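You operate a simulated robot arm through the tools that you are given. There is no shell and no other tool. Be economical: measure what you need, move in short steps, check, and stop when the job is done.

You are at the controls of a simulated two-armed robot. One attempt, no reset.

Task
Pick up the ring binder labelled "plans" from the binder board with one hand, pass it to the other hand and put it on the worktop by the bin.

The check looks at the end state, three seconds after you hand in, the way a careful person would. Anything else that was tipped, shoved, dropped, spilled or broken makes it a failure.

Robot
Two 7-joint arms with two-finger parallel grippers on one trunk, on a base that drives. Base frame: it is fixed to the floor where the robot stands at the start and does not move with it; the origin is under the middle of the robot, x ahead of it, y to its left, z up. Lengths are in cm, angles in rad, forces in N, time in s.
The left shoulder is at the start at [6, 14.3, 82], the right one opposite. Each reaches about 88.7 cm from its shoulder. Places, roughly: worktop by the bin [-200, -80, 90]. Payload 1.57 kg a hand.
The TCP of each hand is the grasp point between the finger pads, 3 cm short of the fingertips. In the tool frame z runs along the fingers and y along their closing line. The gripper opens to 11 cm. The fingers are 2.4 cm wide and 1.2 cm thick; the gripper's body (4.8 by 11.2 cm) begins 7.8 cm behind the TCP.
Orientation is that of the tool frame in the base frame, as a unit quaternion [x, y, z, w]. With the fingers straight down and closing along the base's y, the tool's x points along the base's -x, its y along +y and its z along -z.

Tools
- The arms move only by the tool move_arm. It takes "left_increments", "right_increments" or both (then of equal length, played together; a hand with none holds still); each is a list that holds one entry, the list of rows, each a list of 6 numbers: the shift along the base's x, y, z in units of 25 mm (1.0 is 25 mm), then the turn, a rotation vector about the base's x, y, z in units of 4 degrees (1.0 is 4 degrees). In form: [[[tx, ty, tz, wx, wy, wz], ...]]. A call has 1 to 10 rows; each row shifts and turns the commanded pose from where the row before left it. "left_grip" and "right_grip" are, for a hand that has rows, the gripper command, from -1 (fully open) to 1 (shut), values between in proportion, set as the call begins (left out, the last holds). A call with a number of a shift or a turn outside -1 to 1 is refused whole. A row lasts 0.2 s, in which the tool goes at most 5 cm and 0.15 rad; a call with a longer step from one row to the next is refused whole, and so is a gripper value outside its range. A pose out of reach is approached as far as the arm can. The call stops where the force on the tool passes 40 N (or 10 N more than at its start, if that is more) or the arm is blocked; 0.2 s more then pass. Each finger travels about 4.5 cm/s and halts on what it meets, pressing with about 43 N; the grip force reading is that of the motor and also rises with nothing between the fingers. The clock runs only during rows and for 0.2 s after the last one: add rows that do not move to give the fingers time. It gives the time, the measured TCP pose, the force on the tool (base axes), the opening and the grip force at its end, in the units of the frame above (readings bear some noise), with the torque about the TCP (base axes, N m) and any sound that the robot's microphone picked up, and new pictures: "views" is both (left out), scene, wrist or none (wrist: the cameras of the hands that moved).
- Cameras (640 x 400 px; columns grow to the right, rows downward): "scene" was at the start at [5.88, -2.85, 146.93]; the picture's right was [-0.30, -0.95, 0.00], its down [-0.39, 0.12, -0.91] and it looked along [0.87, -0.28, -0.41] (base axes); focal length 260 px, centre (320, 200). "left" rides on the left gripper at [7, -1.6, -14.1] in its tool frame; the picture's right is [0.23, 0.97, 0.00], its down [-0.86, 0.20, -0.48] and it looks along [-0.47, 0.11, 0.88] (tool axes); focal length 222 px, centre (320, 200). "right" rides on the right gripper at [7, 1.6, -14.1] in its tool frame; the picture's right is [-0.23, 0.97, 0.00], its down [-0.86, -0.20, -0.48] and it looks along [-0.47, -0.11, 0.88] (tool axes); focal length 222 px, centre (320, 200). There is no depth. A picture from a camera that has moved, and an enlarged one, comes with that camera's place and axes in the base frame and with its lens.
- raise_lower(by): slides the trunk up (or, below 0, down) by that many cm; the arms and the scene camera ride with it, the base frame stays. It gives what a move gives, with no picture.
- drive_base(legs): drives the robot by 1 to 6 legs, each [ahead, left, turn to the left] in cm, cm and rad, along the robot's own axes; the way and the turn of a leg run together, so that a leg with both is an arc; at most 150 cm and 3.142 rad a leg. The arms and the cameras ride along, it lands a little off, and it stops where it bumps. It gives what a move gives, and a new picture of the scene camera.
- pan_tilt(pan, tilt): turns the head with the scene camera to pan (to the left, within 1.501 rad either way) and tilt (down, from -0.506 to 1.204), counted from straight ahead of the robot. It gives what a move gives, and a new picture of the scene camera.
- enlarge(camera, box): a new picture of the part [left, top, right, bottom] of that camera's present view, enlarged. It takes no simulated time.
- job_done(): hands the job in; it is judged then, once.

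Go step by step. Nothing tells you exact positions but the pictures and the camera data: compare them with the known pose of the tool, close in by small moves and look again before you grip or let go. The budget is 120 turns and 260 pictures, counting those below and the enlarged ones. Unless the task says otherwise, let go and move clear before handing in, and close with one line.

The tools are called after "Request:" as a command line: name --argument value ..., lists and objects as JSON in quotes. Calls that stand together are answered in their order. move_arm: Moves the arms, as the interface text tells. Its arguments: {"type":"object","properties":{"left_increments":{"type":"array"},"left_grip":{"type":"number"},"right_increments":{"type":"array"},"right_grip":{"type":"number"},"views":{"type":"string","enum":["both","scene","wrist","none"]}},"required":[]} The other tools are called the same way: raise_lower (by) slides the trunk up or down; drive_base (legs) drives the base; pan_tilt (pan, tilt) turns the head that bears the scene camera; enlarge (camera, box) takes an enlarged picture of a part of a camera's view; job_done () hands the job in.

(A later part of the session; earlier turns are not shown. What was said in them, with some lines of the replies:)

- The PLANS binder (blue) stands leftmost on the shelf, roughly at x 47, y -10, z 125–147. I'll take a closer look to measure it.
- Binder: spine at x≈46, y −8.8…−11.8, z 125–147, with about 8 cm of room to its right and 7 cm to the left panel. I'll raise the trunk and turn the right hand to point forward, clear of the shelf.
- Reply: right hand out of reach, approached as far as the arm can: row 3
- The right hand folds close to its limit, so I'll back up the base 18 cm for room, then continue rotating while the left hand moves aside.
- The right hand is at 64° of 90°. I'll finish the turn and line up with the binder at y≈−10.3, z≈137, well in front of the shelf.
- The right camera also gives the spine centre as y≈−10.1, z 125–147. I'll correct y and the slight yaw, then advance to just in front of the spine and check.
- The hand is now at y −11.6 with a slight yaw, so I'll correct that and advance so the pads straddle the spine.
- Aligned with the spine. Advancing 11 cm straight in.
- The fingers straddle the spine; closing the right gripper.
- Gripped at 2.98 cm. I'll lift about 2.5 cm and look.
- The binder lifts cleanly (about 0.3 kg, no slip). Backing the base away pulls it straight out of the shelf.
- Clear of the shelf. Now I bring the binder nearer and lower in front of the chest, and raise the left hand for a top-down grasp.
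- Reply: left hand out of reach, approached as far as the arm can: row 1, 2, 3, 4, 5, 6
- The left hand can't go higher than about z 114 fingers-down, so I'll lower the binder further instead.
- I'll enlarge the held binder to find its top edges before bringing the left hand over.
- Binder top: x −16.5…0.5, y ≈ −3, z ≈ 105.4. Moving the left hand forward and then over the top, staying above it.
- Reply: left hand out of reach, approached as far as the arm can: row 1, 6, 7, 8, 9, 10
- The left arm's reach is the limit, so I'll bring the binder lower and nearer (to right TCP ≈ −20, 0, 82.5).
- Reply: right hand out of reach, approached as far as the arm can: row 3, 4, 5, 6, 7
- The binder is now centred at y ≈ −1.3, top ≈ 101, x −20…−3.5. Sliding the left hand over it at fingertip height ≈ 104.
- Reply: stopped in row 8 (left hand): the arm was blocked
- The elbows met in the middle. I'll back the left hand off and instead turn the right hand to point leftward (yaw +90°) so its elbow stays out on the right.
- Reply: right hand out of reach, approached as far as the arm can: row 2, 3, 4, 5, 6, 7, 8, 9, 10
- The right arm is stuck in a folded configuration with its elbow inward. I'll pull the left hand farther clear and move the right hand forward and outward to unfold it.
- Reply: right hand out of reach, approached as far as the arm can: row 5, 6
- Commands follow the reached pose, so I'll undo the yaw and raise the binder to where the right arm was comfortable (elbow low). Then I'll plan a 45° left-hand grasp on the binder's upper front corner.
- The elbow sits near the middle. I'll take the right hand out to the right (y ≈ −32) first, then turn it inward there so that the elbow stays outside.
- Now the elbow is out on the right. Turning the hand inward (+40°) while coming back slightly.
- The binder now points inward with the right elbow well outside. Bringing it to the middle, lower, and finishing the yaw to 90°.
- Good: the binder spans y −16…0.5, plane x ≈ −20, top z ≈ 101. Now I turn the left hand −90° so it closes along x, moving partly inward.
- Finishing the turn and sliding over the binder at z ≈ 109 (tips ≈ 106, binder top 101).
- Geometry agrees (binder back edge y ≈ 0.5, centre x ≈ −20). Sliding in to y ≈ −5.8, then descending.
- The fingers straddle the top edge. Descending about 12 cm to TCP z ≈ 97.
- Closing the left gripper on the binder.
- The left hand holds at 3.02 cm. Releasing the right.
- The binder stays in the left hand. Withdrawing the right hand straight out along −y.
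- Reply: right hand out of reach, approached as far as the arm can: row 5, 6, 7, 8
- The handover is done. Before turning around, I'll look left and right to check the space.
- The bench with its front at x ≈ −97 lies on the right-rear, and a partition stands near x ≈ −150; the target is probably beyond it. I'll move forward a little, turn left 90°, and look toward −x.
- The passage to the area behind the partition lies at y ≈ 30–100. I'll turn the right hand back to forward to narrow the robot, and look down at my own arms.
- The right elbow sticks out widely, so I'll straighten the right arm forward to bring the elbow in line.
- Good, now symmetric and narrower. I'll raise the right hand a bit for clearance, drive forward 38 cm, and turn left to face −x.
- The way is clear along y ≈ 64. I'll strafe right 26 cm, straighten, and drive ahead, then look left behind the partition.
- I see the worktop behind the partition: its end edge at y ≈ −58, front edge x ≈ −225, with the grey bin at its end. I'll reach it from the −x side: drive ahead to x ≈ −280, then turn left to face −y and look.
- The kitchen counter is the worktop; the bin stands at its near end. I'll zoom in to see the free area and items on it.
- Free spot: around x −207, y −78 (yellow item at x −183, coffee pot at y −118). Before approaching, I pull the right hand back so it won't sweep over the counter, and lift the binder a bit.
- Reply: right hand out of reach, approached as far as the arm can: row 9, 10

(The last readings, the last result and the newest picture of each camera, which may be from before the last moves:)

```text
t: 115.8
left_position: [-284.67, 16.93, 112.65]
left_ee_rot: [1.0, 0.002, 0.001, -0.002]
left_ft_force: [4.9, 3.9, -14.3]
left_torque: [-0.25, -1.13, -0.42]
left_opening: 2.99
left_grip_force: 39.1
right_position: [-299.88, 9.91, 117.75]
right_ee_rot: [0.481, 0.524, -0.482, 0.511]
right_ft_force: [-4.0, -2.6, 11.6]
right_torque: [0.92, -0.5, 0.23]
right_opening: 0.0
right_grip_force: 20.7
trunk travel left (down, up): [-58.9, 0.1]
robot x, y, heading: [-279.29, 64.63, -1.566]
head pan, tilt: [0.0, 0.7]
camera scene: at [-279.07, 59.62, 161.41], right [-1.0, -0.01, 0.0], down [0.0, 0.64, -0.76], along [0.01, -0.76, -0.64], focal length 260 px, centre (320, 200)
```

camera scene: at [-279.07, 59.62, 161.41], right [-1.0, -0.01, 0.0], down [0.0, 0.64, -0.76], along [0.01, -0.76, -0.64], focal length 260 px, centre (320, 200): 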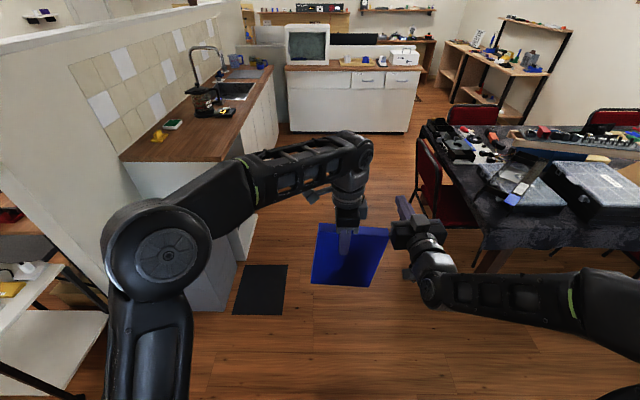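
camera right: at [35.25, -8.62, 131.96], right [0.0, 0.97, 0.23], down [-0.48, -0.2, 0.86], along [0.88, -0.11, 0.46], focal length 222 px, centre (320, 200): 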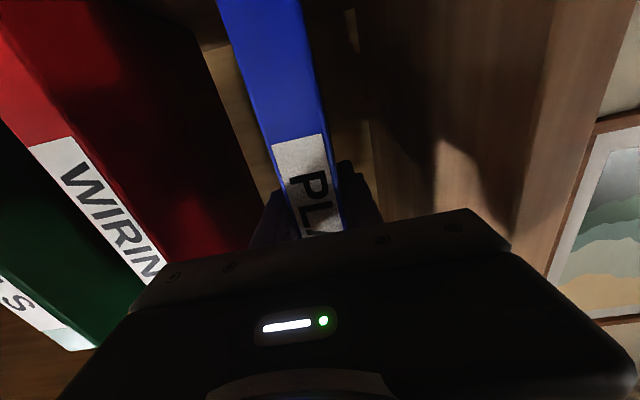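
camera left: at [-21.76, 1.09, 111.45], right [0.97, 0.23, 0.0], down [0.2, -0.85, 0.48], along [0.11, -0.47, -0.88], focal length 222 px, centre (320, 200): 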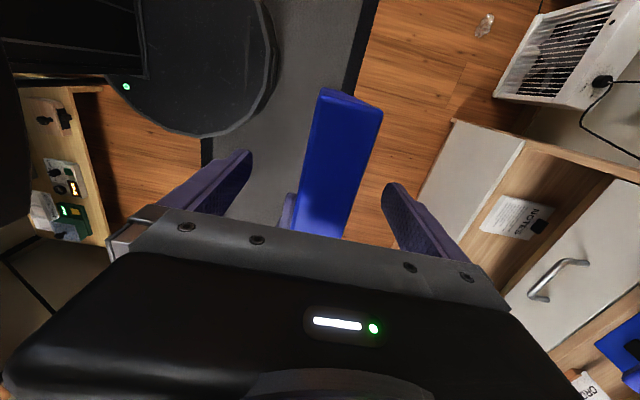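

The right gripper came in contact with the binder's corner/left hand (≈15 N). I'll move it up slightly and outward at once, then check the grip.

Request:
move_arm --right_increments '[[[-0.2, 0, 0.3, 0, 0, 0], [-0.5, 0, 0.2, 0, 0, 0], [-0.8, 0, 0, 0, 0, 0], [-1, 0, 0, 0, 0, 0], [-1, 0, 0, 0, 0, 0], [-1, 0, 0, 0, 0, 0]]]' --views "scene"

Request:
enlarge --camera "left" --box '[0, 0, 640, 400]'

```text
t: 117.2
left_position: [-284.62, 16.99, 112.75]
left_ee_rot: [1.0, 0.001, 0.0, -0.001]
left_ft_force: [0.1, 0.4, -3.7]
left_torque: [-0.01, -0.1, 0.03]
left_opening: 2.97
left_grip_force: 39.5
right_position: [-311.12, 9.53, 118.84]
right_ee_rot: [0.481, 0.525, -0.481, 0.512]
right_ft_force: [0.1, 1.4, -0.5]
right_torque: [0.02, 0.02, 0.02]
right_opening: 0.02
right_grip_force: 21.5
trunk travel left (down, up): [-58.9, 0.1]
robot x, y, heading: [-279.24, 65.5, -1.569]
head pan, tilt: [0.0, 0.7]
camera scene: at [-279.12, 59.62, 161.41], right [-1.0, -0.01, 0.0], down [0.0, 0.64, -0.76], along [0.0, -0.76, -0.64], focal length 260 px, centre (320, 200)
```

scene: 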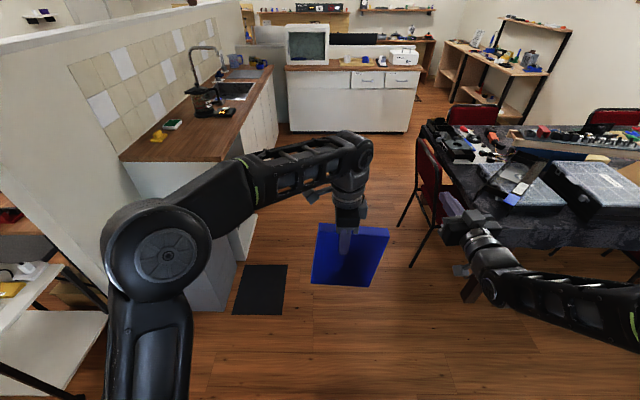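

```text
1.00 times, centred on (320, 200) of left
camera zoom: at [-277.75, 18.5, 126.94], right [0.23, -0.97, 0.0], down [-0.85, -0.2, 0.48], along [-0.47, -0.11, -0.88], focal length 222 px, centre (320, 200)
```

zoom: 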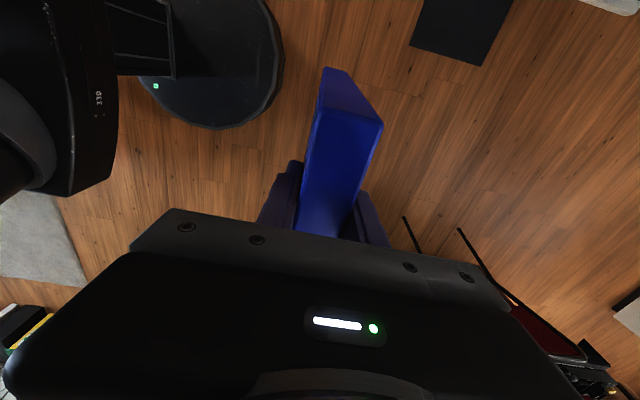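

Free of contact. I'll check whether the binder rotated in the grip.

Request:
enlarge --camera "scene" --box '[280, 200, 420, 300]'

```text
4.00 times, centred on (350, 250) of scene
camera zoom: at [-279.12, 59.62, 161.41], right [-1.0, -0.01, 0.0], down [0.0, 0.64, -0.76], along [0.0, -0.76, -0.64], focal length 1038 px, centre (200, 0)
```

zoom: 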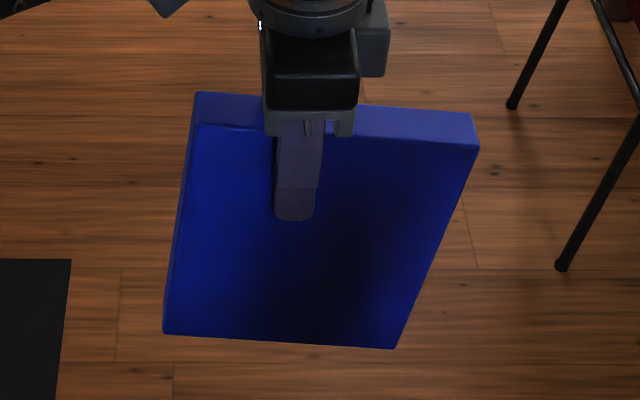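

The binder rotated about 7° in its plane (spine end low). I'll tilt the left hand +7° about base y to level it, and check.

Request:
move_arm --left_increments '[[[0, 0, 0, 0, 0.6, 0], [0, 0, 0, 0, 0.6, 0], [0, 0, 0, 0, 0.5, 0], [0, 0, 0, 0, 0, 0], [0, 0, 0, 0, 0, 0]]]' --views "none"

Request:
enlarge --camera "scene" --box '[280, 200, 420, 300]'

```text
t: 118.4
left_position: [-284.59, 17.05, 112.66]
left_ee_rot: [0.998, 0.001, -0.061, -0.001]
left_ft_force: [0.3, -0.1, -3.1]
left_torque: [0.01, -0.09, -0.03]
left_opening: 2.95
left_grip_force: 40.1
right_position: [-311.04, 9.69, 118.93]
right_ee_rot: [0.481, 0.524, -0.482, 0.511]
right_ft_force: [-0.1, -0.2, 0.3]
right_torque: [-0.01, 0.02, -0.02]
right_opening: 0.0
right_grip_force: 20.6
trunk travel left (down, up): [-58.9, 0.1]
robot x, y, heading: [-279.34, 65.04, -1.564]
head pan, tilt: [0.0, 0.7]
```

```text
4.00 times, centred on (350, 250) of scene
camera zoom: at [-279.07, 59.62, 161.41], right [-1.0, -0.01, 0.0], down [0.0, 0.64, -0.76], along [0.0, -0.76, -0.64], focal length 1038 px, centre (200, 0)
```

zoom: 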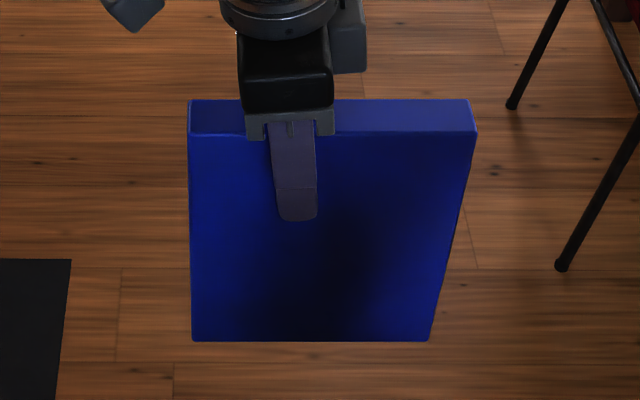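

Level again. Now drive along −y to y ≈ −78 and turn left to face the counter.

Request:
drive_base --legs '[[143, 0, 0]]'

```text
t: 125.4
left_position: [-282.96, -123.1, 112.72]
left_ee_rot: [0.998, 0.005, -0.06, -0.001]
left_ft_force: [-0.9, 0.6, -3.6]
left_torque: [0.04, -0.04, -0.01]
left_opening: 2.97
left_grip_force: 39.4
right_position: [-309.34, -130.61, 118.82]
right_ee_rot: [0.479, 0.527, -0.48, 0.513]
right_ft_force: [-1.1, -0.4, -0.4]
right_torque: [0.01, -0.04, 0.03]
right_opening: 0.0
right_grip_force: 21.2
trunk travel left (down, up): [-58.9, 0.1]
robot x, y, heading: [-278.05, -74.91, -1.554]
head pan, tilt: [0.0, 0.7]
camera scene: at [-277.66, -80.41, 161.41], right [-1.0, -0.01, 0.0], down [-0.01, 0.64, -0.76], along [0.01, -0.76, -0.64], focal length 260 px, centre (320, 200)
```

scene: 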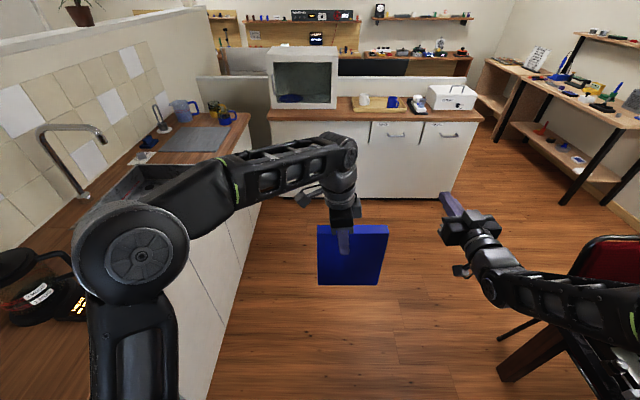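

Turning left to face the counter.

Request:
drive_base --legs '[[0, 0, 1.55]]'

```text
t: 129.5
left_position: [-229.78, -80.93, 112.65]
left_ee_rot: [0.71, 0.701, -0.043, 0.04]
left_ft_force: [0.1, 1.1, -3.0]
left_torque: [0.09, -0.01, -0.02]
left_opening: 2.96
left_grip_force: 39.5
right_position: [-222.6, -107.29, 118.92]
right_ee_rot: [-0.025, 0.711, 0.015, 0.702]
right_ft_force: [-0.3, -0.4, -0.3]
right_torque: [0.0, -0.08, -0.01]
right_opening: 0.0
right_grip_force: 21.0
trunk travel left (down, up): [-58.9, 0.1]
robot x, y, heading: [-277.7, -75.06, -0.011]
head pan, tilt: [0.0, 0.7]
camera scene: at [-272.18, -74.88, 161.41], right [-0.01, -1.0, 0.0], down [-0.64, 0.01, -0.76], along [0.76, -0.01, -0.64], focal length 260 px, centre (320, 200)
```

scene: 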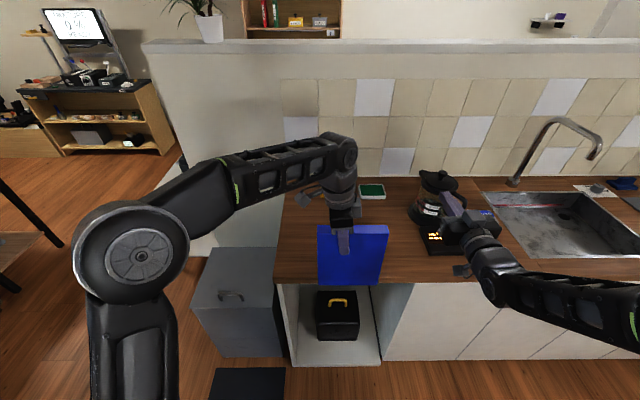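

Facing the counter. I'll raise the right hand well above the coffee pot before moving forward 13 cm.

Request:
move_arm --right_increments '[[[-0.2, 0, 1, 0, 0, 0], [-0.2, 0, 1, 0, 0, 0], [-0.2, 0, 1, 0, 0, 0], [-0.2, 0, 1, 0, 0, 0], [-0.2, 0, 1, 0, 0, 0], [-0.2, 0, 1, 0, 0, 0], [0, 0, 0, 0, 0, 0]]]' --views "none"

Request:
drive_base --legs '[[13, 0, 0]]'

```text
t: 131.1
left_position: [-229.7, -80.89, 112.72]
left_ee_rot: [0.71, 0.702, -0.043, 0.041]
left_ft_force: [-0.9, -0.2, -3.6]
left_torque: [0.09, 0.02, -0.02]
left_opening: 3.0
left_grip_force: 39.2
right_position: [-225.67, -107.58, 133.84]
right_ee_rot: [-0.026, 0.712, 0.015, 0.702]
right_ft_force: [-0.6, -0.6, 0.2]
right_torque: [-0.01, -0.01, 0.02]
right_opening: 0.0
right_grip_force: 21.5
trunk travel left (down, up): [-58.9, 0.1]
robot x, y, heading: [-277.9, -74.79, -0.009]
head pan, tilt: [0.0, 0.7]
```

```text
t: 132.4
left_position: [-216.91, -81.01, 112.71]
left_ee_rot: [0.71, 0.701, -0.044, 0.041]
left_ft_force: [0.5, -0.2, -2.5]
left_torque: [0.07, 0.02, 0.03]
left_opening: 2.96
left_grip_force: 39.6
right_position: [-212.87, -107.63, 133.87]
right_ee_rot: [-0.026, 0.712, 0.016, 0.701]
right_ft_force: [1.2, 0.6, 0.3]
right_torque: [0.0, -0.01, -0.02]
right_opening: 0.0
right_grip_force: 21.7
trunk travel left (down, up): [-58.9, 0.1]
robot x, y, heading: [-265.0, -74.76, -0.012]
head pan, tilt: [0.0, 0.7]
camera scene: at [-259.27, -75.01, 161.4], right [-0.01, -1.0, 0.0], down [-0.65, 0.01, -0.76], along [0.76, -0.01, -0.65], focal length 260 px, centre (320, 200)
```

scene: 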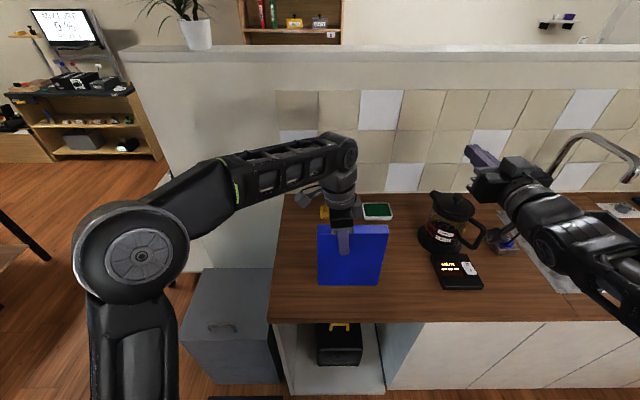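

Everything is clear. Moving the binder forward 6 cm and left 4 cm over the free area.

Request:
move_arm --left_increments '[[[0.4, 0.3, 0, 0, 0, 0], [0.4, 0.3, 0, 0, 0, 0], [0.4, 0.3, -0.1, 0, 0, 0], [0.4, 0.3, -0.1, 0, 0, 0], [0.4, 0.2, -0.1, 0, 0, 0], [0.4, 0.2, 0, 0, 0, 0], [0, 0, 0, 0, 0, 0]]]' --views "both"

Request:
enlarge --camera "scene" --box '[260, 180, 440, 320]'

```text
t: 134.0
left_position: [-211.01, -77.11, 112.06]
left_ee_rot: [0.71, 0.701, -0.043, 0.041]
left_ft_force: [0.6, 0.0, -2.9]
left_torque: [0.06, -0.03, -0.01]
left_opening: 2.97
left_grip_force: 38.9
right_position: [-213.01, -107.51, 133.85]
right_ee_rot: [-0.026, 0.712, 0.016, 0.702]
right_ft_force: [0.1, -1.0, -0.1]
right_torque: [-0.02, -0.01, 0.01]
right_opening: 0.0
right_grip_force: 21.2
trunk travel left (down, up): [-58.9, 0.1]
robot x, y, heading: [-265.32, -75.06, -0.011]
head pan, tilt: [0.0, 0.7]
camera scene: at [-259.49, -75.0, 161.41], right [-0.01, -1.0, 0.0], down [-0.64, 0.01, -0.76], along [0.76, -0.01, -0.64], focal length 260 px, centre (320, 200)
camera left: at [-212.55, -68.63, 125.26], right [0.98, 0.21, -0.03], down [0.19, -0.79, 0.58], along [0.1, -0.57, -0.82], focal length 222 px, centre (320, 200)
```

scene: 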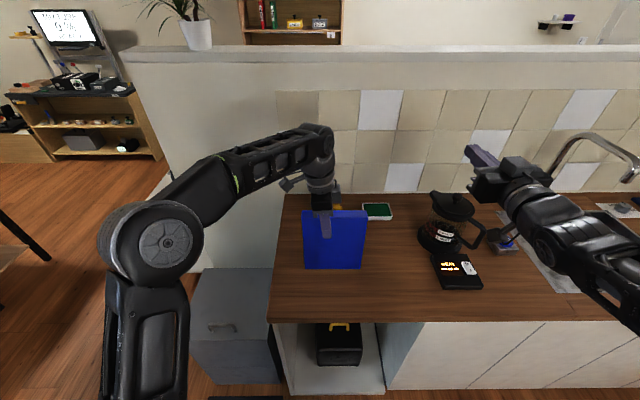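
left: 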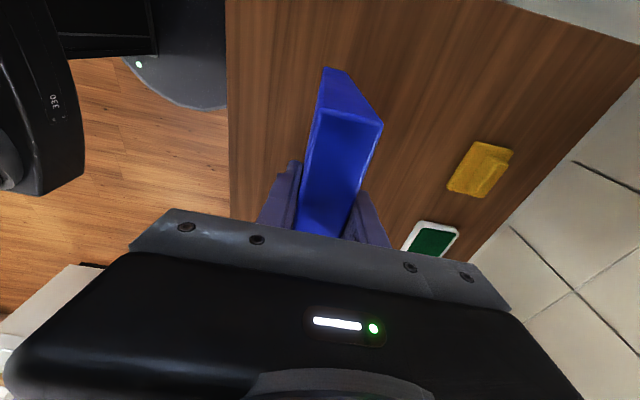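

```text
2.86 times, centred on (350, 250) of scene
camera zoom: at [-259.49, -75.0, 161.41], right [-0.01, -1.0, 0.0], down [-0.64, 0.01, -0.76], along [0.76, -0.01, -0.64], focal length 741 px, centre (234, 57)
```

zoom: 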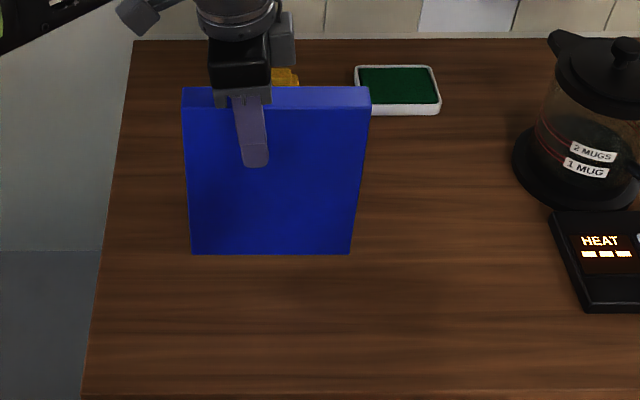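

Well placed in the free area, level. Lowering slowly: first 3 cm.

Request:
move_arm --left_increments '[[[0, 0, -0.3, 0, 0, 0], [0, 0, -0.3, 0, 0, 0], [0, 0, -0.2, 0, 0, 0], [0, 0, -0.2, 0, 0, 0], [0, 0, -0.2, 0, 0, 0], [0, 0, 0, 0, 0, 0]]]' --views "none"

Request:
enlarge --camera "scene" --box '[260, 180, 440, 320]'

```text
t: 135.4
left_position: [-210.97, -77.15, 108.78]
left_ee_rot: [0.71, 0.702, -0.042, 0.041]
left_ft_force: [-0.8, 0.4, -3.5]
left_torque: [0.05, -0.02, 0.02]
left_opening: 2.98
left_grip_force: 38.8
right_position: [-212.87, -107.6, 133.86]
right_ee_rot: [-0.025, 0.711, 0.015, 0.702]
right_ft_force: [-1.0, -0.6, 0.3]
right_torque: [0.01, -0.04, 0.01]
right_opening: 0.03
right_grip_force: 21.6
trunk travel left (down, up): [-58.9, 0.1]
robot x, y, heading: [-265.1, -74.59, -0.011]
head pan, tilt: [0.0, 0.7]
```

```text
2.86 times, centred on (350, 250) of scene
camera zoom: at [-259.47, -75.0, 161.41], right [-0.01, -1.0, 0.0], down [-0.64, 0.01, -0.76], along [0.76, -0.01, -0.64], focal length 741 px, centre (234, 57)
```

zoom: 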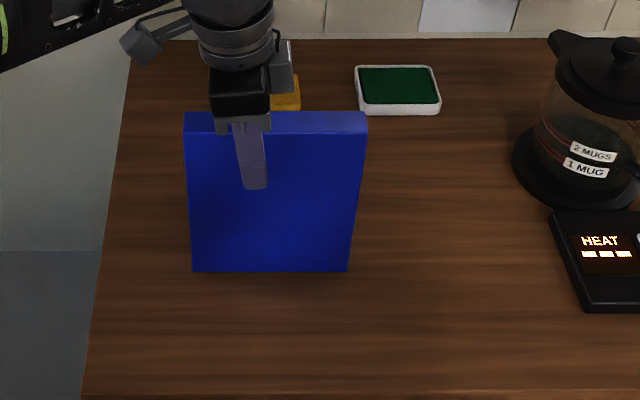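

About 1 cm to go; lowering in 2 mm steps and watching the force.

Request:
move_arm --left_increments '[[[0, 0, -0.08, 0, 0, 0], [0, 0, -0.08, 0, 0, 0], [0, 0, -0.08, 0, 0, 0], [0, 0, -0.08, 0, 0, 0], [0, 0, 0, 0, 0, 0]]]' --views "none"

```text
t: 136.6
left_position: [-211.03, -77.03, 108.35]
left_ee_rot: [0.711, 0.701, -0.042, 0.042]
left_ft_force: [-1.3, 0.0, 7.6]
left_torque: [0.65, 0.17, 0.08]
left_opening: 2.98
left_grip_force: 38.6
right_position: [-213.04, -107.62, 133.95]
right_ee_rot: [-0.025, 0.711, 0.016, 0.702]
right_ft_force: [-0.4, 0.0, 1.2]
right_torque: [-0.01, 0.02, 0.03]
right_opening: 0.0
right_grip_force: 21.6
trunk travel left (down, up): [-58.9, 0.1]
robot x, y, heading: [-265.56, -74.82, -0.011]
head pan, tilt: [0.0, 0.7]
```

Contact with the worktop. Opening the left gripper.

Request:
move_arm --left_increments '[[[0, 0, 0, 0, 0, 0], [0, 0, 0, 0, 0, 0], [0, 0, 0, 0, 0, 0], [0, 0, 0, 0, 0, 0], [0, 0, 0, 0, 0, 0], [0, 0, 0, 0, 0, 0]]]' --left_grip -0.4 --views "both"

```text
t: 138.0
left_position: [-211.07, -77.05, 108.23]
left_ee_rot: [0.71, 0.702, -0.042, 0.041]
left_ft_force: [-0.3, 0.2, -0.2]
left_torque: [-0.01, 0.0, 0.0]
left_opening: 7.68
left_grip_force: 0.1
right_position: [-212.88, -107.61, 133.88]
right_ee_rot: [-0.025, 0.711, 0.015, 0.702]
right_ft_force: [-0.1, 0.2, 0.3]
right_torque: [-0.01, 0.02, 0.0]
right_opening: 0.0
right_grip_force: 21.2
trunk travel left (down, up): [-58.9, 0.1]
robot x, y, heading: [-265.17, -75.1, -0.006]
head pan, tilt: [0.0, 0.7]
camera scene: at [-259.5, -74.99, 161.41], right [-0.01, -1.0, 0.0], down [-0.64, 0.01, -0.76], along [0.76, -0.01, -0.64], focal length 260 px, centre (320, 200)
camera left: at [-212.59, -68.55, 121.5], right [0.98, 0.21, -0.03], down [0.19, -0.79, 0.58], along [0.1, -0.57, -0.82], focal length 222 px, centre (320, 200)
```

scene: 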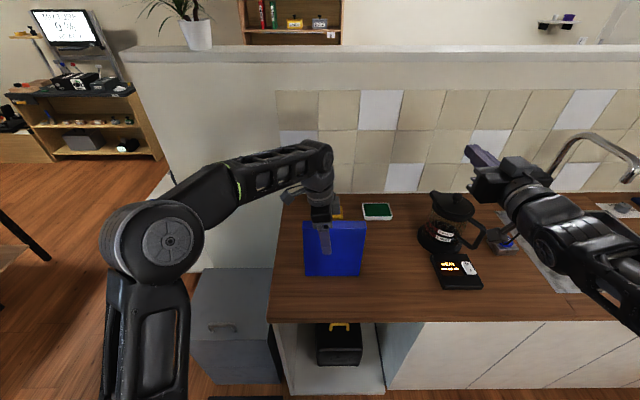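
left: 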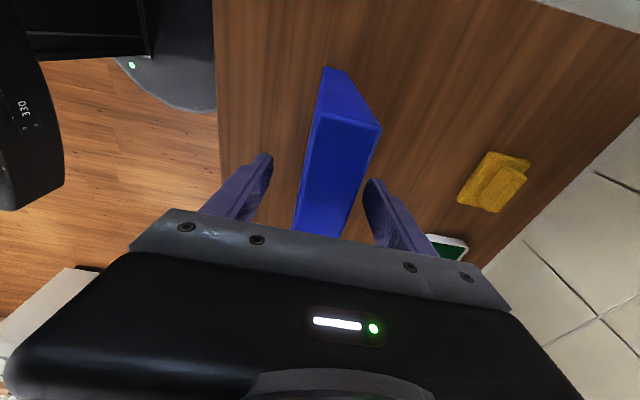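

The binder stands by itself. I'll slide the open hand sideways (+y) along the binder's plane to get clear.

Request:
move_arm --left_increments '[[[0, 0.3, 0.05, 0, 0, 0], [0, 0.5, 0.1, 0, 0, 0], [0, 0.6, 0.1, 0, 0, 0], [0, 0.7, 0.1, 0, 0, 0], [0, 0.7, 0, 0, 0, 0], [0, 0.8, 0, 0, 0, 0], [0, 0.8, 0, 0, 0, 0], [0, 0.8, 0, 0, 0, 0], [0, 0.8, 0, 0, 0, 0], [0, 0.8, 0, 0, 0, 0]]]' --views "scene"

```text
t: 140.2
left_position: [-210.89, -59.81, 109.03]
left_ee_rot: [0.71, 0.702, -0.043, 0.041]
left_ft_force: [-0.2, -0.2, 0.2]
left_torque: [-0.02, 0.01, -0.04]
left_opening: 7.7
left_grip_force: 0.0
right_position: [-213.04, -107.64, 133.95]
right_ee_rot: [-0.026, 0.711, 0.015, 0.702]
right_ft_force: [0.6, -0.5, -0.2]
right_torque: [0.0, 0.0, -0.01]
right_opening: 0.0
right_grip_force: 21.4
trunk travel left (down, up): [-58.9, 0.1]
robot x, y, heading: [-265.11, -74.72, -0.012]
head pan, tilt: [0.0, 0.7]
camera scene: at [-259.5, -74.94, 161.41], right [-0.01, -1.0, 0.0], down [-0.64, 0.01, -0.76], along [0.76, -0.01, -0.64], focal length 260 px, centre (320, 200)
```

scene: 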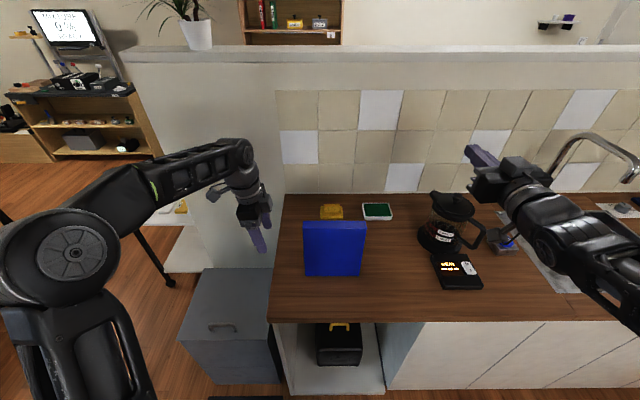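

The binder stands on the worktop next to the bin, undisturbed. Backing the base straight away.

Request:
drive_base --legs '[[-30, 0, 0]]'

Request:
enlarge --camera "scene" --box '[220, 100, 540, 300]'

```text
t: 142.2
left_position: [-240.52, -59.71, 108.96]
left_ee_rot: [0.711, 0.701, -0.042, 0.042]
left_ft_force: [-0.5, -0.8, 1.0]
left_torque: [-0.02, -0.01, 0.04]
left_opening: 7.71
left_grip_force: 0.1
right_position: [-242.78, -107.41, 133.95]
right_ee_rot: [-0.025, 0.711, 0.014, 0.702]
right_ft_force: [-0.4, -0.4, 0.3]
right_torque: [0.0, 0.02, 0.04]
right_opening: 0.0
right_grip_force: 21.2
trunk travel left (down, up): [-58.9, 0.1]
robot x, y, heading: [-294.52, -74.86, -0.01]
head pan, tilt: [0.0, 0.7]
camera scene: at [-289.17, -74.71, 161.42], right [-0.01, -1.0, 0.0], down [-0.64, 0.01, -0.77], along [0.77, -0.01, -0.64], focal length 260 px, centre (320, 200)
```

scene: 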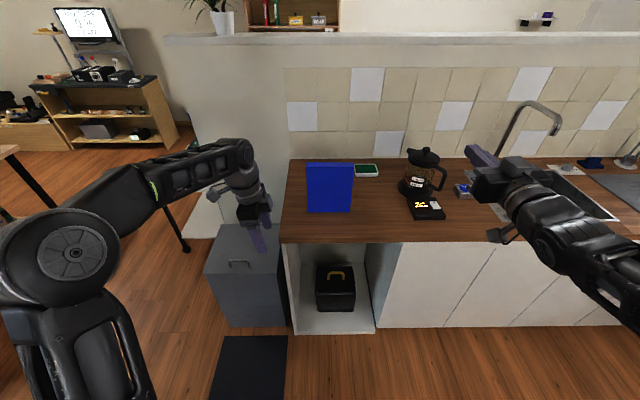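

```text
2.00 times, centred on (380, 200) of scene
camera zoom: at [-289.17, -74.71, 161.42], right [-0.01, -1.0, 0.0], down [-0.64, 0.01, -0.77], along [0.77, -0.01, -0.64], focal length 519 px, centre (200, 200)
```

zoom: 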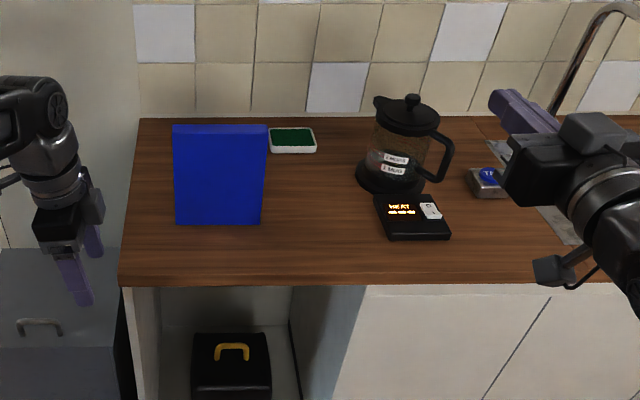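

The binder stands upright on the worktop by the bin, both hands are clear, and the other items are where they were. Handing in.

Request:
job_done

```text
The job is handed in.
```

The "plans" binder was taken from the shelf with the right hand, passed to the left, and now stands upright on the worktop by the bin; nothing else was seen to move.
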